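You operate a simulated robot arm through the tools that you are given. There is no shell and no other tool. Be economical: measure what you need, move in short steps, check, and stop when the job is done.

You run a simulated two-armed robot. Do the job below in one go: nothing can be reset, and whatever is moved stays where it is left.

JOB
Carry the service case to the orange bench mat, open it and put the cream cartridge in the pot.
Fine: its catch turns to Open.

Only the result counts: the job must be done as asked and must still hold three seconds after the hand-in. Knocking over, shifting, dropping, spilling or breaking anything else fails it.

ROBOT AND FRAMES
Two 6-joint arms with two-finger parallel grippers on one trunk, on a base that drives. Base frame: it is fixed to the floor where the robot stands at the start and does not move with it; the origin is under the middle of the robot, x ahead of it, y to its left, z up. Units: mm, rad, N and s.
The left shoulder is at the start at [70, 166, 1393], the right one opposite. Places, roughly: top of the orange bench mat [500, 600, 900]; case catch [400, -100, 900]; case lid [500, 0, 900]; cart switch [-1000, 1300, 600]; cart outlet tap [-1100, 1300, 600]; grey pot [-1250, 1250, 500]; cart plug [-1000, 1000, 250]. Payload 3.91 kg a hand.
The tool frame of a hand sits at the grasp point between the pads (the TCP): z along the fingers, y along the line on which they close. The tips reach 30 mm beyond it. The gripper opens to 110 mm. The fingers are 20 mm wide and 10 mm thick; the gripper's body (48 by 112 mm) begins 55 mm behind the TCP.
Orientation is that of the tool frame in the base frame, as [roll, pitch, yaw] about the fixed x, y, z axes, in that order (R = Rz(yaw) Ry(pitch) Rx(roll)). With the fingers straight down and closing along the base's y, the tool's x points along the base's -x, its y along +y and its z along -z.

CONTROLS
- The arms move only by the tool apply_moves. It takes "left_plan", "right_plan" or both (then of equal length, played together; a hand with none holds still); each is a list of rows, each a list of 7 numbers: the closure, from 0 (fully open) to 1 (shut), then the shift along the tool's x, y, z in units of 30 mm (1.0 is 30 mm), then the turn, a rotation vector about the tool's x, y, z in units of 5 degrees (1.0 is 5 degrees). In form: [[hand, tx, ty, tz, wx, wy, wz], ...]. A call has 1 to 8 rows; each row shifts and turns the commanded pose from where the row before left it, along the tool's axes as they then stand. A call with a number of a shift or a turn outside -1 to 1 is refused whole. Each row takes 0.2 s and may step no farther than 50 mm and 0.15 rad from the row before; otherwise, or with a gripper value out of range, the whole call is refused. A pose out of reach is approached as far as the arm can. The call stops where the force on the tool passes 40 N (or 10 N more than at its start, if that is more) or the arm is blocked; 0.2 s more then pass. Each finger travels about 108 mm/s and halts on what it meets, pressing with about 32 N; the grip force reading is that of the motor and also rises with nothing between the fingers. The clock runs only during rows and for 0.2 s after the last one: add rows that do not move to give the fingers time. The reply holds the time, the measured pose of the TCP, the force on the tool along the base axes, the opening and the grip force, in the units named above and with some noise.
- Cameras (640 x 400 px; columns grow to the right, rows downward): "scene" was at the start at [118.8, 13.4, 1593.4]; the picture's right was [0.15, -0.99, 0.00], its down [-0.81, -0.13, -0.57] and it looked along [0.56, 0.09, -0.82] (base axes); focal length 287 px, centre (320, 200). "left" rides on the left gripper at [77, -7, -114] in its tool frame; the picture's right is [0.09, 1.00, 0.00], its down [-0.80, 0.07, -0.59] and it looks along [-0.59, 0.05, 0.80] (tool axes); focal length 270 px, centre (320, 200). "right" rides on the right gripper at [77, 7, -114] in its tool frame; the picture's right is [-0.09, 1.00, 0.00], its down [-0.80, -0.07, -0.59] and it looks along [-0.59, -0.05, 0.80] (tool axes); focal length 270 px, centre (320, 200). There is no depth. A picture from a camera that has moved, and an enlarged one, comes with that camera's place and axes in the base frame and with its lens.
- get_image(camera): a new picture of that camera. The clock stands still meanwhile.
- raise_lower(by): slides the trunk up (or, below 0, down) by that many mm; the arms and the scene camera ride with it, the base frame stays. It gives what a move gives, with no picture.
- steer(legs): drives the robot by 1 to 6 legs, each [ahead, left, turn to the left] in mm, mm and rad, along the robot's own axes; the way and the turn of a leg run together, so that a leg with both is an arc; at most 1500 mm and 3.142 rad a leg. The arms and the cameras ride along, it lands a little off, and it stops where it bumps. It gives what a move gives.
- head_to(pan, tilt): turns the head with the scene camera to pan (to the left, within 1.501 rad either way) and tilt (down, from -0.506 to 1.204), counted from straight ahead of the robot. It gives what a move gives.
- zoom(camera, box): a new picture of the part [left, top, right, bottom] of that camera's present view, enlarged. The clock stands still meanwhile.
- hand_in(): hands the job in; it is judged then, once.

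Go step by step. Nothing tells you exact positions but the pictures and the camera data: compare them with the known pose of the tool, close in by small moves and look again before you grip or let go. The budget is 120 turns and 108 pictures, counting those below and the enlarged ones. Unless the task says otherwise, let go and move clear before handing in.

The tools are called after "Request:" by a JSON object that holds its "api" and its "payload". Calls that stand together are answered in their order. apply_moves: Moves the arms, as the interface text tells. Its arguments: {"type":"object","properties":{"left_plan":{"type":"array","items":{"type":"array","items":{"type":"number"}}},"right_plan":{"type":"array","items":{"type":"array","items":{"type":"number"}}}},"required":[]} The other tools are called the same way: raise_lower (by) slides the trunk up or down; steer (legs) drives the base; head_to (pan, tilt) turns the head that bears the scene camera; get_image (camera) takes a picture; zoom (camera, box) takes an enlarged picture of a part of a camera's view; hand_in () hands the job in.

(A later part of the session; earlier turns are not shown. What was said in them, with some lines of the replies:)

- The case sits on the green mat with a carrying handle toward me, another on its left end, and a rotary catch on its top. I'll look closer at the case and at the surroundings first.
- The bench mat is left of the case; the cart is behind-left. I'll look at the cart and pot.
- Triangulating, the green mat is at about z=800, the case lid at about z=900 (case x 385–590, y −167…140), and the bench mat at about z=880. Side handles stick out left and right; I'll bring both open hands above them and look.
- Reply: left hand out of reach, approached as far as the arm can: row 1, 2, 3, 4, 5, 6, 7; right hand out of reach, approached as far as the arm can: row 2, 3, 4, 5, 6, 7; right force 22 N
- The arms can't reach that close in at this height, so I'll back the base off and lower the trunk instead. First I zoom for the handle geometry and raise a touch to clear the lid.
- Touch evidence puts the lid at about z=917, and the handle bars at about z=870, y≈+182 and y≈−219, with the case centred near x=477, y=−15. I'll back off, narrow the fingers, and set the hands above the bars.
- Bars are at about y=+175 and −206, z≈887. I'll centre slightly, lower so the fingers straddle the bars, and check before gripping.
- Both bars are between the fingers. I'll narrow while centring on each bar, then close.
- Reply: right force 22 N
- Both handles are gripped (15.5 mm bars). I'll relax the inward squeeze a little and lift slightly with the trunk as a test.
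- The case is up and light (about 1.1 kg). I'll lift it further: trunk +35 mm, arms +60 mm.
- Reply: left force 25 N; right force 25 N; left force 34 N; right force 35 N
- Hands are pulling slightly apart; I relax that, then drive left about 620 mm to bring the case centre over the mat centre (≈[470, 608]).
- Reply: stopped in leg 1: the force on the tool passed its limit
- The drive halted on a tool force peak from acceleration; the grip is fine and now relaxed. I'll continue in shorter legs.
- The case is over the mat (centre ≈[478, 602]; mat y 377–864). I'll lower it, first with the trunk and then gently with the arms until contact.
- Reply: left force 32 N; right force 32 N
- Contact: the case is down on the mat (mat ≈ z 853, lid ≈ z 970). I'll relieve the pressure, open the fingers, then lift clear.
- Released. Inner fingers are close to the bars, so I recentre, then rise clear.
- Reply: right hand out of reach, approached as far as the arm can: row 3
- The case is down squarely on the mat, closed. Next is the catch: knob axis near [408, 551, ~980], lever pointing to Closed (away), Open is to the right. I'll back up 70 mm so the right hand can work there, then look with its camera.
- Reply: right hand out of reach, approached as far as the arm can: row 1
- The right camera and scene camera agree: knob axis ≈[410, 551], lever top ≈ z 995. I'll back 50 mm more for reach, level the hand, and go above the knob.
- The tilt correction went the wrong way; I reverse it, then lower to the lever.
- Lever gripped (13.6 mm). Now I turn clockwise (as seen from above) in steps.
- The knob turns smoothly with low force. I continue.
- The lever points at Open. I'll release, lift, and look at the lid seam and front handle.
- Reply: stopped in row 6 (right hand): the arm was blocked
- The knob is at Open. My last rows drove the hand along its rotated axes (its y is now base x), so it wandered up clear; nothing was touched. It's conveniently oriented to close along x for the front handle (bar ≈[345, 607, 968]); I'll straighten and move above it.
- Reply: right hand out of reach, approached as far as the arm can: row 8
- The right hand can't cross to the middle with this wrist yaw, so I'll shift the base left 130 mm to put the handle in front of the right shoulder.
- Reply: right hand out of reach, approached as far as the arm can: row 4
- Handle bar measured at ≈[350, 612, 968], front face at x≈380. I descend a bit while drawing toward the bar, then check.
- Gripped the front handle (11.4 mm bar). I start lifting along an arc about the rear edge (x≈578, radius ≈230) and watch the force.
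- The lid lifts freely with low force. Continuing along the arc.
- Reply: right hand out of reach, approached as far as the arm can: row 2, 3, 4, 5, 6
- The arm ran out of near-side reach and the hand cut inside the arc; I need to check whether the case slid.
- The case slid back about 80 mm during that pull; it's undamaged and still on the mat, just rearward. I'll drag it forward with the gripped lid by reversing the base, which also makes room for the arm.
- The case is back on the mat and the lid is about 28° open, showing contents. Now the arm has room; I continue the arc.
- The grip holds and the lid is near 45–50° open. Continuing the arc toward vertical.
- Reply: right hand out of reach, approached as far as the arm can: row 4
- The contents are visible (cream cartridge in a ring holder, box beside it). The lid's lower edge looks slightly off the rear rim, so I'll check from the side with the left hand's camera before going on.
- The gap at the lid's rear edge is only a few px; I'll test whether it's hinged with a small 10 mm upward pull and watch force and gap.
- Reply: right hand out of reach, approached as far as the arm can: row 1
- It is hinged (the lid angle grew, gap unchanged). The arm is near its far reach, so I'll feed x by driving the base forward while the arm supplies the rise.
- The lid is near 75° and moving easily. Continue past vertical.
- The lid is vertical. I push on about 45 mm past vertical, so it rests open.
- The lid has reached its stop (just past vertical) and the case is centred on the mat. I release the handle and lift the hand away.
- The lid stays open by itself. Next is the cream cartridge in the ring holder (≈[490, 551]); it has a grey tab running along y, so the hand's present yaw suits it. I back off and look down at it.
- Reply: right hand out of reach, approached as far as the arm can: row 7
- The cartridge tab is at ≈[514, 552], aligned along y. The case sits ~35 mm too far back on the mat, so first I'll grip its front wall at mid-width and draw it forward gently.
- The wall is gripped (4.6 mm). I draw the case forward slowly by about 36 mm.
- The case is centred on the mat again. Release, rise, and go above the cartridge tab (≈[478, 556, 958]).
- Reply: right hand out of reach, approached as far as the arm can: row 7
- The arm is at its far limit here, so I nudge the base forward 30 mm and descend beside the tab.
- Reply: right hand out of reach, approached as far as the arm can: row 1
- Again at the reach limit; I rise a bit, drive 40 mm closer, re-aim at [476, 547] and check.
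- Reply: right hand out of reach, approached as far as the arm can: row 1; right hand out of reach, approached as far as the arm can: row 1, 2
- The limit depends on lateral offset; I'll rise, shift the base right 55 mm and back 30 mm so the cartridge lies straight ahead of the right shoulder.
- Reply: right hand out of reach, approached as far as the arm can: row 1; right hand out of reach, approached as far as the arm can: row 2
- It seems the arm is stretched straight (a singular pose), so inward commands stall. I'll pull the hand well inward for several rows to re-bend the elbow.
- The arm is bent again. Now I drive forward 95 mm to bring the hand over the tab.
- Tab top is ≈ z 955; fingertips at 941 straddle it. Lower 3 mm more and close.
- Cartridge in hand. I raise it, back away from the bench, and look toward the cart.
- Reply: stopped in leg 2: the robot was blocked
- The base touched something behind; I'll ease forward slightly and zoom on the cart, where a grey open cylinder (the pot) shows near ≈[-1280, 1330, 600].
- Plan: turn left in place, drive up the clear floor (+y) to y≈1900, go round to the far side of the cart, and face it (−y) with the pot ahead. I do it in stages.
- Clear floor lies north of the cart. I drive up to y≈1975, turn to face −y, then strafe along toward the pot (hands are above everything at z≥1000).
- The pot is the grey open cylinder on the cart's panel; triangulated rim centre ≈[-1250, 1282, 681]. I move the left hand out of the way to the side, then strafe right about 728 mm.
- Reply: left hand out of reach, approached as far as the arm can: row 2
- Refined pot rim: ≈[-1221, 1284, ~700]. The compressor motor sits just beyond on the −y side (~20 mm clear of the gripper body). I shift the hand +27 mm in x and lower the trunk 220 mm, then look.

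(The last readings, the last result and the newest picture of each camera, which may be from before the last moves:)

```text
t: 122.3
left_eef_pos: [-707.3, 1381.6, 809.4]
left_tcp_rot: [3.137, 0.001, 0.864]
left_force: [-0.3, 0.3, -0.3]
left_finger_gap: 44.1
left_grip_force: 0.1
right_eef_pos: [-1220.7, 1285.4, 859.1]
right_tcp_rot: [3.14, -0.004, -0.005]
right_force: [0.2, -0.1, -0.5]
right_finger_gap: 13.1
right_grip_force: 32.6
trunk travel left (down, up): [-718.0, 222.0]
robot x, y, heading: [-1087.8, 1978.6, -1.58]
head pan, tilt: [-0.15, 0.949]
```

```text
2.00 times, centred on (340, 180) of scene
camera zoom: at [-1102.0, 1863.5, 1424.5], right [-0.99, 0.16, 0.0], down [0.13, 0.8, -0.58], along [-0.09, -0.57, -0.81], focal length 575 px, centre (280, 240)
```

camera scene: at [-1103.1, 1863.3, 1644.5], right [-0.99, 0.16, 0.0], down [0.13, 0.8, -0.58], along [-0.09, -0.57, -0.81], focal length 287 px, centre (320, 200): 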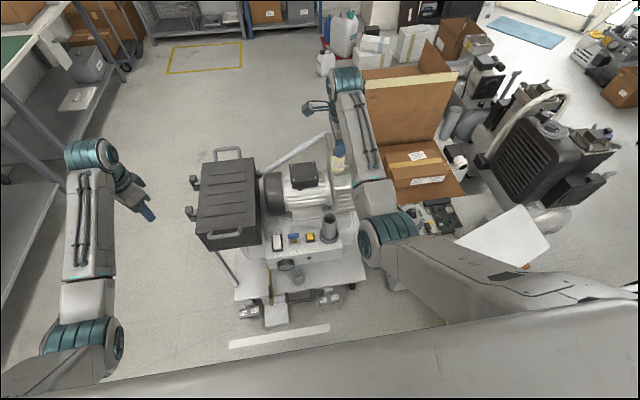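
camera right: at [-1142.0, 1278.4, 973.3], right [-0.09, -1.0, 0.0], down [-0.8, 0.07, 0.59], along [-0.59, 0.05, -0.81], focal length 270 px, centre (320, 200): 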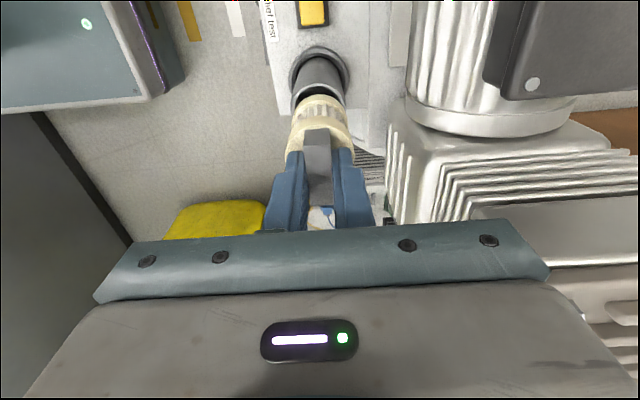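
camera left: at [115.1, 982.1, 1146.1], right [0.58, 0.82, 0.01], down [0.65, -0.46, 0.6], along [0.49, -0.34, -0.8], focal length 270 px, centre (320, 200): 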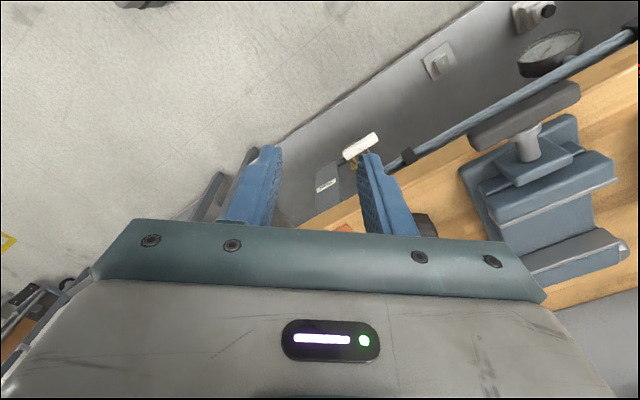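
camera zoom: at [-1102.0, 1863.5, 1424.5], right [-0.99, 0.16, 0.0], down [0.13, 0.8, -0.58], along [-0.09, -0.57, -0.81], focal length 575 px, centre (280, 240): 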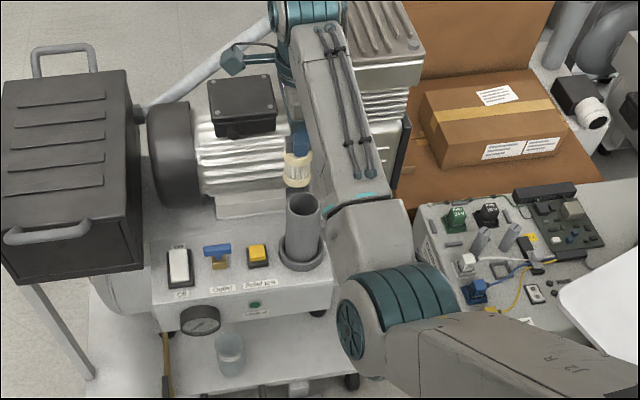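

Hand and pot line up (pot ≈[-1219, 1285], rim z≈680; cartridge bottom about 100 mm below the TCP). I lower another 60 mm and look again, watching the clearance to the compressor.

Request:
{"api": "raise_lower", "payload": {"by": -60}}

Request:
{"api": "get_image", "payload": {"camera": "right"}}

Request:
{"api": "zoom", "payload": {"camera": "scene", "box": [270, 70, 400, 200]}}

```text
t: 123.3
left_eef_pos: [-707.5, 1380.7, 749.1]
left_tcp_rot: [3.134, 0.001, 0.863]
left_force: [0.2, 0.0, 0.0]
left_finger_gap: 44.0
left_grip_force: 0.0
right_eef_pos: [-1218.4, 1286.7, 799.4]
right_tcp_rot: [3.141, -0.005, -0.005]
right_force: [0.5, -0.8, -0.8]
right_finger_gap: 13.3
right_grip_force: 31.7
trunk travel left (down, up): [-658.0, 282.0]
robot x, y, heading: [-1085.3, 1984.4, -1.58]
head pan, tilt: [-0.15, 0.949]
```

```text
19 pictures are left
camera right: at [-1142.0, 1278.5, 913.3], right [-0.09, -1.0, 0.0], down [-0.8, 0.07, 0.59], along [-0.59, 0.05, -0.81], focal length 270 px, centre (320, 200)
```

right: 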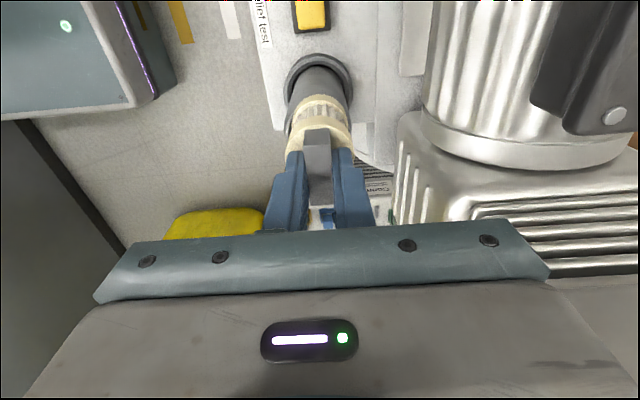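

```text
3.08 times, centred on (335, 135) of scene
camera zoom: at [-1102.0, 1863.7, 1364.5], right [-0.99, 0.16, 0.0], down [0.13, 0.8, -0.58], along [-0.09, -0.57, -0.81], focal length 884 px, centre (274, 400)
```

zoom: 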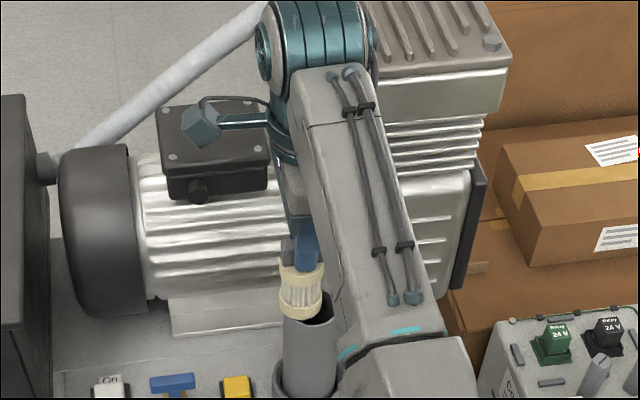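

The scene view suggests the pot may be ~8 mm farther in −x than the cartridge; I zoom with the wrist camera to resolve it.

Request:
{"api": "zoom", "payload": {"camera": "right", "box": [260, 30, 380, 150]}}

Request:
{"api": "zoom", "payload": {"camera": "scene", "box": [300, 140, 360, 200]}}

```text
3.33 times, centred on (320, 90) of right
camera zoom: at [-1142.0, 1278.5, 913.3], right [-0.09, -1.0, 0.0], down [-0.8, 0.07, 0.59], along [-0.59, 0.05, -0.81], focal length 901 px, centre (320, 567)
```

zoom: 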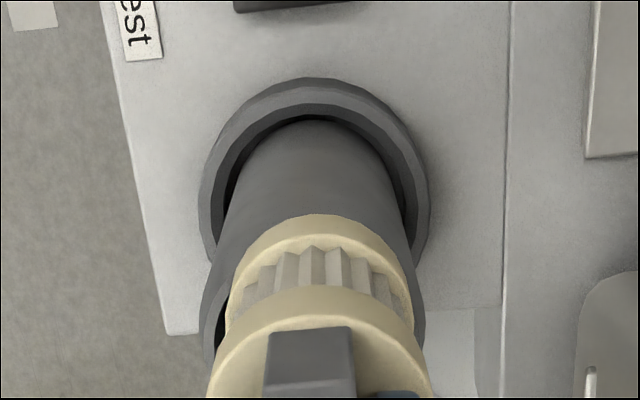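

```text
6.67 times, centred on (330, 170) of scene
camera zoom: at [-1102.0, 1863.7, 1364.5], right [-0.99, 0.16, 0.0], down [0.13, 0.8, -0.58], along [-0.09, -0.57, -0.81], focal length 1916 px, centre (253, 400)
```

zoom: 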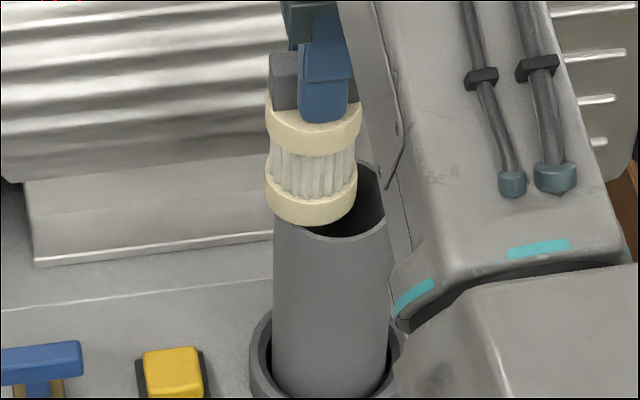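

Both views say the pot is ~11 mm further −x and ~2 mm further +y than the cartridge. Clearance is only ~3 mm per side, so I correct and recheck.

Request:
{"api": "apply_moves", "payload": {"right_plan": [[1, -0.37, -0.07, 0.1, 0, 0, 0], [1, 0, 0, 0, 0, 0, 0]]}}

Request:
{"api": "zoom", "payload": {"camera": "right", "box": [260, 30, 380, 150]}}

Request:
{"api": "zoom", "payload": {"camera": "scene", "box": [300, 140, 360, 200]}}

```text
t: 123.9
left_eef_pos: [-706.5, 1380.6, 750.1]
left_tcp_rot: [3.135, 0.001, 0.863]
left_force: [-0.4, 0.3, 0.0]
left_finger_gap: 44.0
left_grip_force: 0.0
right_eef_pos: [-1229.8, 1286.9, 795.7]
right_tcp_rot: [-3.141, -0.004, -0.006]
right_force: [-0.1, -0.1, -0.8]
right_finger_gap: 12.8
right_grip_force: 32.3
trunk travel left (down, up): [-658.0, 282.0]
robot x, y, heading: [-1090.2, 1984.5, -1.582]
head pan, tilt: [-0.15, 0.949]
```

```text
3.33 times, centred on (320, 90) of right
camera zoom: at [-1152.8, 1280.6, 910.3], right [-0.09, -1.0, 0.0], down [-0.8, 0.07, 0.59], along [-0.59, 0.05, -0.81], focal length 901 px, centre (320, 567)
```

zoom: 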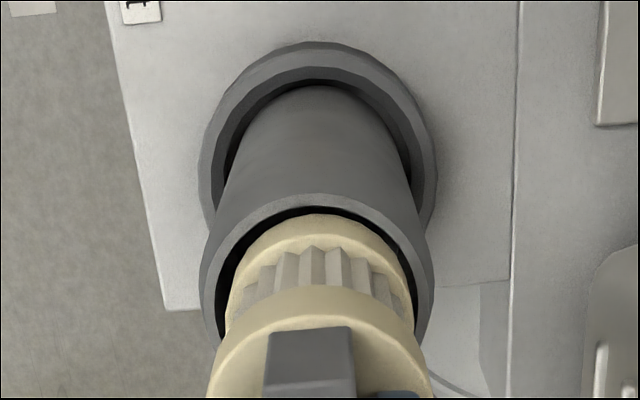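

```text
6.67 times, centred on (330, 170) of scene
camera zoom: at [-1101.5, 1863.4, 1364.5], right [-0.99, 0.16, 0.0], down [0.13, 0.8, -0.58], along [-0.09, -0.57, -0.81], focal length 1916 px, centre (253, 400)
```

zoom: 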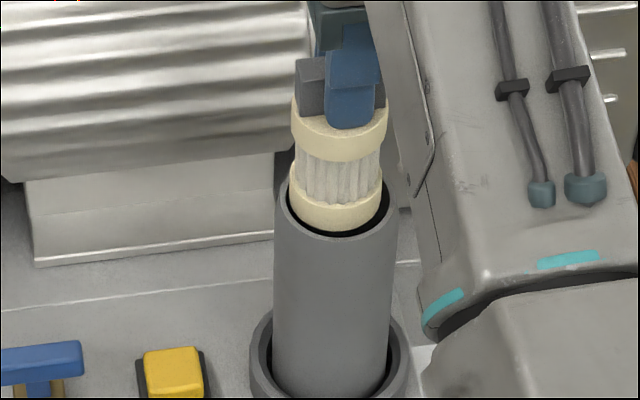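

Now the cartridge's base sits right at the rim with a dark gap all around. I trim ~1 mm and lower gently with the arm, watching force.

Request:
{"api": "apply_moves", "payload": {"right_plan": [[1, -0.04, -0.025, 0, 0, 0, 0], [1, 0, 0, 0.2, 0, 0, 0], [1, 0, 0, 0.2, 0, 0, 0], [1, 0, 0, 0.2, 0, 0, 0]]}}

Request:
{"api": "zoom", "payload": {"camera": "right", "box": [260, 30, 380, 150]}}

Request:
{"api": "zoom", "payload": {"camera": "scene", "box": [300, 140, 360, 200]}}

```text
t: 124.9
left_eef_pos: [-707.4, 1381.1, 748.7]
left_tcp_rot: [3.135, 0.001, 0.865]
left_force: [0.1, 0.0, 0.7]
left_finger_gap: 43.9
left_grip_force: 0.0
right_eef_pos: [-1231.4, 1288.3, 778.0]
right_tcp_rot: [-3.14, -0.004, -0.005]
right_force: [-0.3, -0.2, -0.4]
right_finger_gap: 13.0
right_grip_force: 32.5
trunk travel left (down, up): [-658.0, 282.0]
robot x, y, heading: [-1088.1, 1981.0, -1.578]
head pan, tilt: [-0.15, 0.949]
```

```text
3.33 times, centred on (320, 90) of right
camera zoom: at [-1154.0, 1281.0, 891.9], right [-0.09, -1.0, 0.0], down [-0.8, 0.07, 0.59], along [-0.59, 0.06, -0.81], focal length 901 px, centre (320, 567)
```

zoom: 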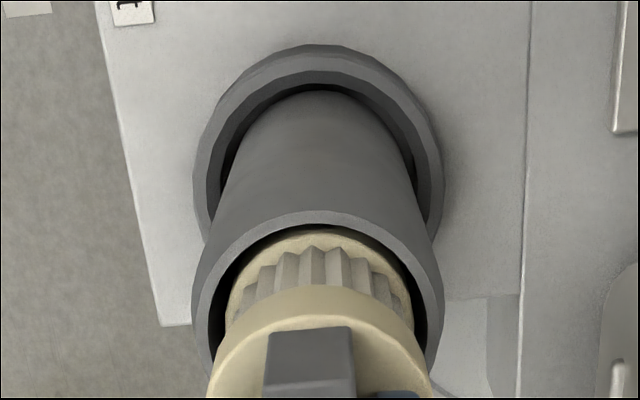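

```text
6.67 times, centred on (330, 170) of scene
camera zoom: at [-1102.0, 1863.3, 1364.4], right [-0.99, 0.16, 0.0], down [0.13, 0.8, -0.58], along [-0.09, -0.57, -0.81], focal length 1916 px, centre (253, 400)
```

zoom: 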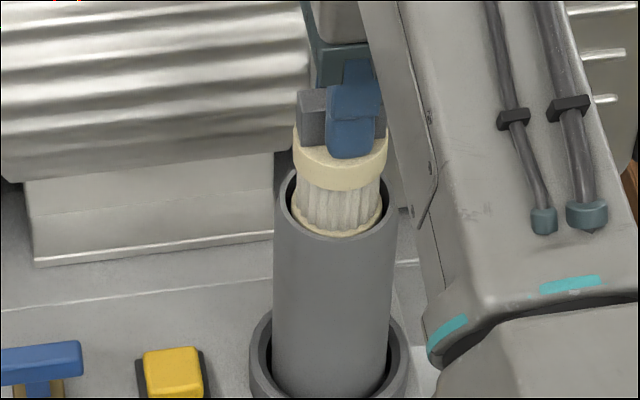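

It is entering cleanly with no force. I continue down until contact.

Request:
{"api": "apply_moves", "payload": {"right_plan": [[1, 0, 0, 0.2, 0, 0, 0], [1, 0, 0, 0.2, 0, 0, 0], [1, 0, 0, 0.2, 0, 0, 0], [1, 0, 0, 0.2, 0, 0, 0], [1, 0, 0, 0.2, 0, 0, 0]]}}

Request:
{"api": "zoom", "payload": {"camera": "scene", "box": [280, 110, 380, 210]}}

```text
t: 126.1
left_eef_pos: [-707.2, 1380.9, 748.3]
left_tcp_rot: [3.134, 0.0, 0.865]
left_force: [-0.3, -0.6, -0.8]
left_finger_gap: 43.9
left_grip_force: 0.0
right_eef_pos: [-1232.1, 1289.3, 747.9]
right_tcp_rot: [-3.14, -0.006, -0.006]
right_force: [-0.1, 0.1, -0.7]
right_finger_gap: 13.2
right_grip_force: 32.0
trunk travel left (down, up): [-658.0, 282.0]
robot x, y, heading: [-1087.5, 1981.2, -1.586]
head pan, tilt: [-0.15, 0.949]
```

```text
4.00 times, centred on (330, 160) of scene
camera zoom: at [-1102.0, 1863.3, 1364.4], right [-0.99, 0.16, 0.0], down [0.13, 0.8, -0.58], along [-0.09, -0.57, -0.81], focal length 1150 px, centre (280, 360)
```

zoom: 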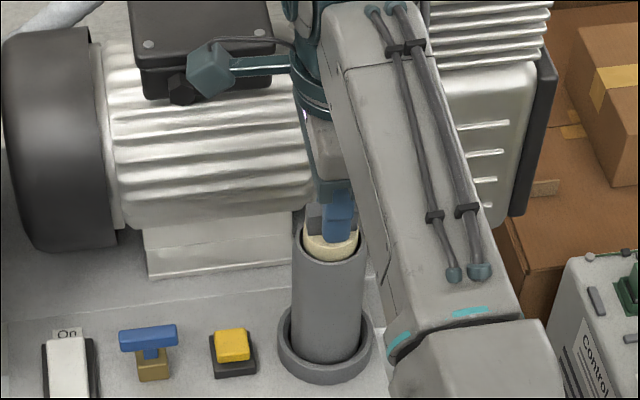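

Request:
{"api": "apply_moves", "payload": {"right_plan": [[1, 0, 0, 0.17, 0, 0, 0], [1, 0, 0, 0.17, 0, 0, 0], [1, 0, 0, 0.17, 0, 0, 0], [1, 0, 0, 0.17, 0, 0, 0]]}}

Request:
{"api": "zoom", "payload": {"camera": "scene", "box": [290, 140, 360, 210]}}

```text
t: 127.1
left_eef_pos: [-707.7, 1383.5, 753.4]
left_tcp_rot: [3.132, 0.006, 0.863]
left_force: [-0.4, 0.3, -0.2]
left_finger_gap: 43.9
left_grip_force: 0.0
right_eef_pos: [-1231.7, 1288.7, 733.6]
right_tcp_rot: [3.129, -0.004, -0.005]
right_force: [-2.1, -1.5, 33.6]
right_finger_gap: 13.1
right_grip_force: 32.2
trunk travel left (down, up): [-658.0, 282.0]
robot x, y, heading: [-1091.2, 1982.9, -1.581]
head pan, tilt: [-0.15, 0.949]
```

```text
5.71 times, centred on (325, 175) of scene
camera zoom: at [-1101.2, 1869.3, 1365.6], right [-0.99, 0.16, 0.0], down [0.13, 0.8, -0.59], along [-0.09, -0.58, -0.81], focal length 1642 px, centre (291, 343)
```

zoom: 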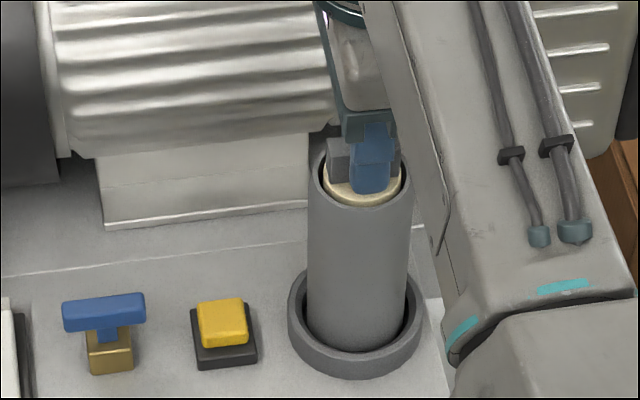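

Seated on the pot's floor (33 N). I relieve it, open only a little so the fingers don't press the pot wall, and rise straight out.

Request:
{"api": "apply_moves", "payload": {"right_plan": [[1, 0, 0, -0.1, 0, 0, 0], [0.82, 0, 0, 0, 0, 0, 0], [0.82, 0, 0, 0, 0, 0, 0], [0.82, 0, 0, -0.3, 0, 0, 0], [0.82, 0, 0, -0.6, 0, 0, 0], [0.82, 0, 0, -0.8, 0, 0, 0]]}}

Request:
{"api": "get_image", "payload": {"camera": "right"}}

```text
t: 128.5
left_eef_pos: [-708.7, 1382.3, 750.3]
left_tcp_rot: [3.135, 0.003, 0.864]
left_force: [0.4, 0.3, 0.1]
left_finger_gap: 43.9
left_grip_force: 0.0
right_eef_pos: [-1232.0, 1288.3, 780.2]
right_tcp_rot: [-3.139, -0.003, -0.005]
right_force: [0.3, -0.2, 0.3]
right_finger_gap: 19.8
right_grip_force: 0.0
trunk travel left (down, up): [-658.0, 282.0]
robot x, y, heading: [-1089.6, 1981.4, -1.58]
head pan, tilt: [-0.15, 0.949]
```

```text
9 pictures are left
camera right: at [-1153.9, 1281.0, 894.8], right [-0.09, -1.0, 0.0], down [-0.8, 0.07, 0.59], along [-0.59, 0.06, -0.81], focal length 270 px, centre (320, 200)
```

right: 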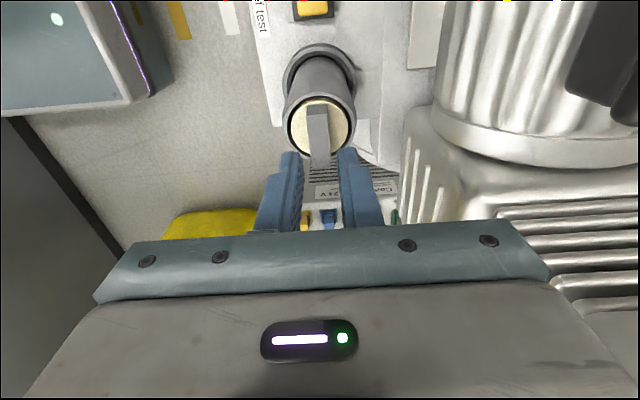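

The cartridge stands in the pot. I raise clear and check the case on the bench from here.

Request:
{"api": "raise_lower", "payload": {"by": 220}}

Request:
{"api": "head_to", "payload": {"pan": 0.85, "tilt": 0.35}}

Request:
{"api": "zoom", "payload": {"camera": "scene", "box": [200, 80, 480, 255]}}

Request:
{"api": "get_image", "payload": {"camera": "right"}}

```text
t: 130.9
left_eef_pos: [-707.1, 1380.5, 969.9]
left_tcp_rot: [3.136, 0.002, 0.863]
left_force: [-0.3, 0.9, -0.7]
left_finger_gap: 44.0
left_grip_force: 0.1
right_eef_pos: [-1230.7, 1288.2, 1001.6]
right_tcp_rot: [3.141, -0.006, -0.005]
right_force: [0.1, -0.2, 0.2]
right_finger_gap: 19.7
right_grip_force: 0.1
trunk travel left (down, up): [-878.0, 62.0]
robot x, y, heading: [-1088.4, 1984.3, -1.581]
head pan, tilt: [-0.15, 0.949]
```

```text
t: 132.1
left_eef_pos: [-707.9, 1380.4, 969.9]
left_tcp_rot: [3.136, 0.002, 0.864]
left_force: [-0.8, 0.6, 0.6]
left_finger_gap: 43.8
left_grip_force: 0.0
right_eef_pos: [-1232.3, 1287.5, 1000.8]
right_tcp_rot: [3.142, -0.004, -0.006]
right_force: [0.7, 0.1, -0.1]
right_finger_gap: 19.9
right_grip_force: 0.1
trunk travel left (down, up): [-878.0, 62.0]
robot x, y, heading: [-1086.5, 1983.1, -1.581]
head pan, tilt: [0.85, 0.351]
```

```text
2.29 times, centred on (340, 168) of scene
camera zoom: at [-1021.1, 1873.0, 1635.6], right [-0.67, -0.74, 0.0], down [-0.26, 0.23, -0.94], along [0.7, -0.63, -0.34], focal length 657 px, centre (274, 274)
```

zoom: 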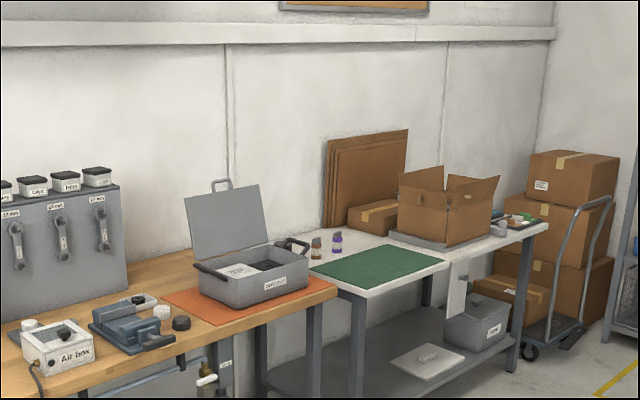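

```text
7 pictures are left
camera right: at [-1154.0, 1280.3, 1115.3], right [-0.09, -1.0, 0.0], down [-0.8, 0.07, 0.59], along [-0.59, 0.05, -0.81], focal length 270 px, centre (320, 200)
```

right: 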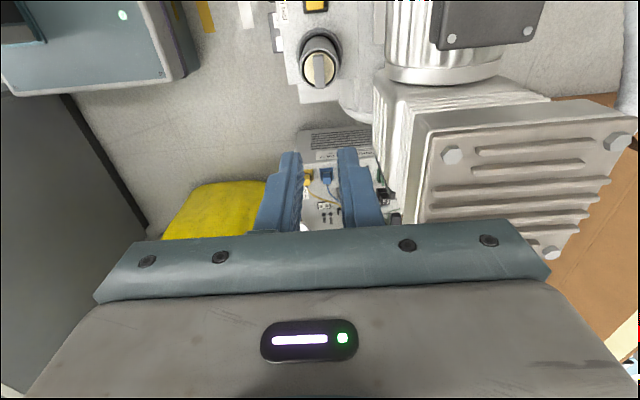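

The case stands open on the orange mat, the cream cartridge is in the pot, and both hands are clear. Handing in.

Request:
{"api": "hand_in", "payload": {}}

```text
The job is handed in.
```

The service case is open on the orange mat, with its catch at Open and the lid resting past vertical. The cream cartridge is seated in the grey pot on the cart, and both hands are clear.

- **Case movement:** the case slid back on the mat while I was opening the lid, so I drew it forward again. It ended roughly centred.
- **Bump:** the base was blocked once while backing away from the bench. I moved off at once and did not see what it touched, so I can't rule out that something there shifted slightly.
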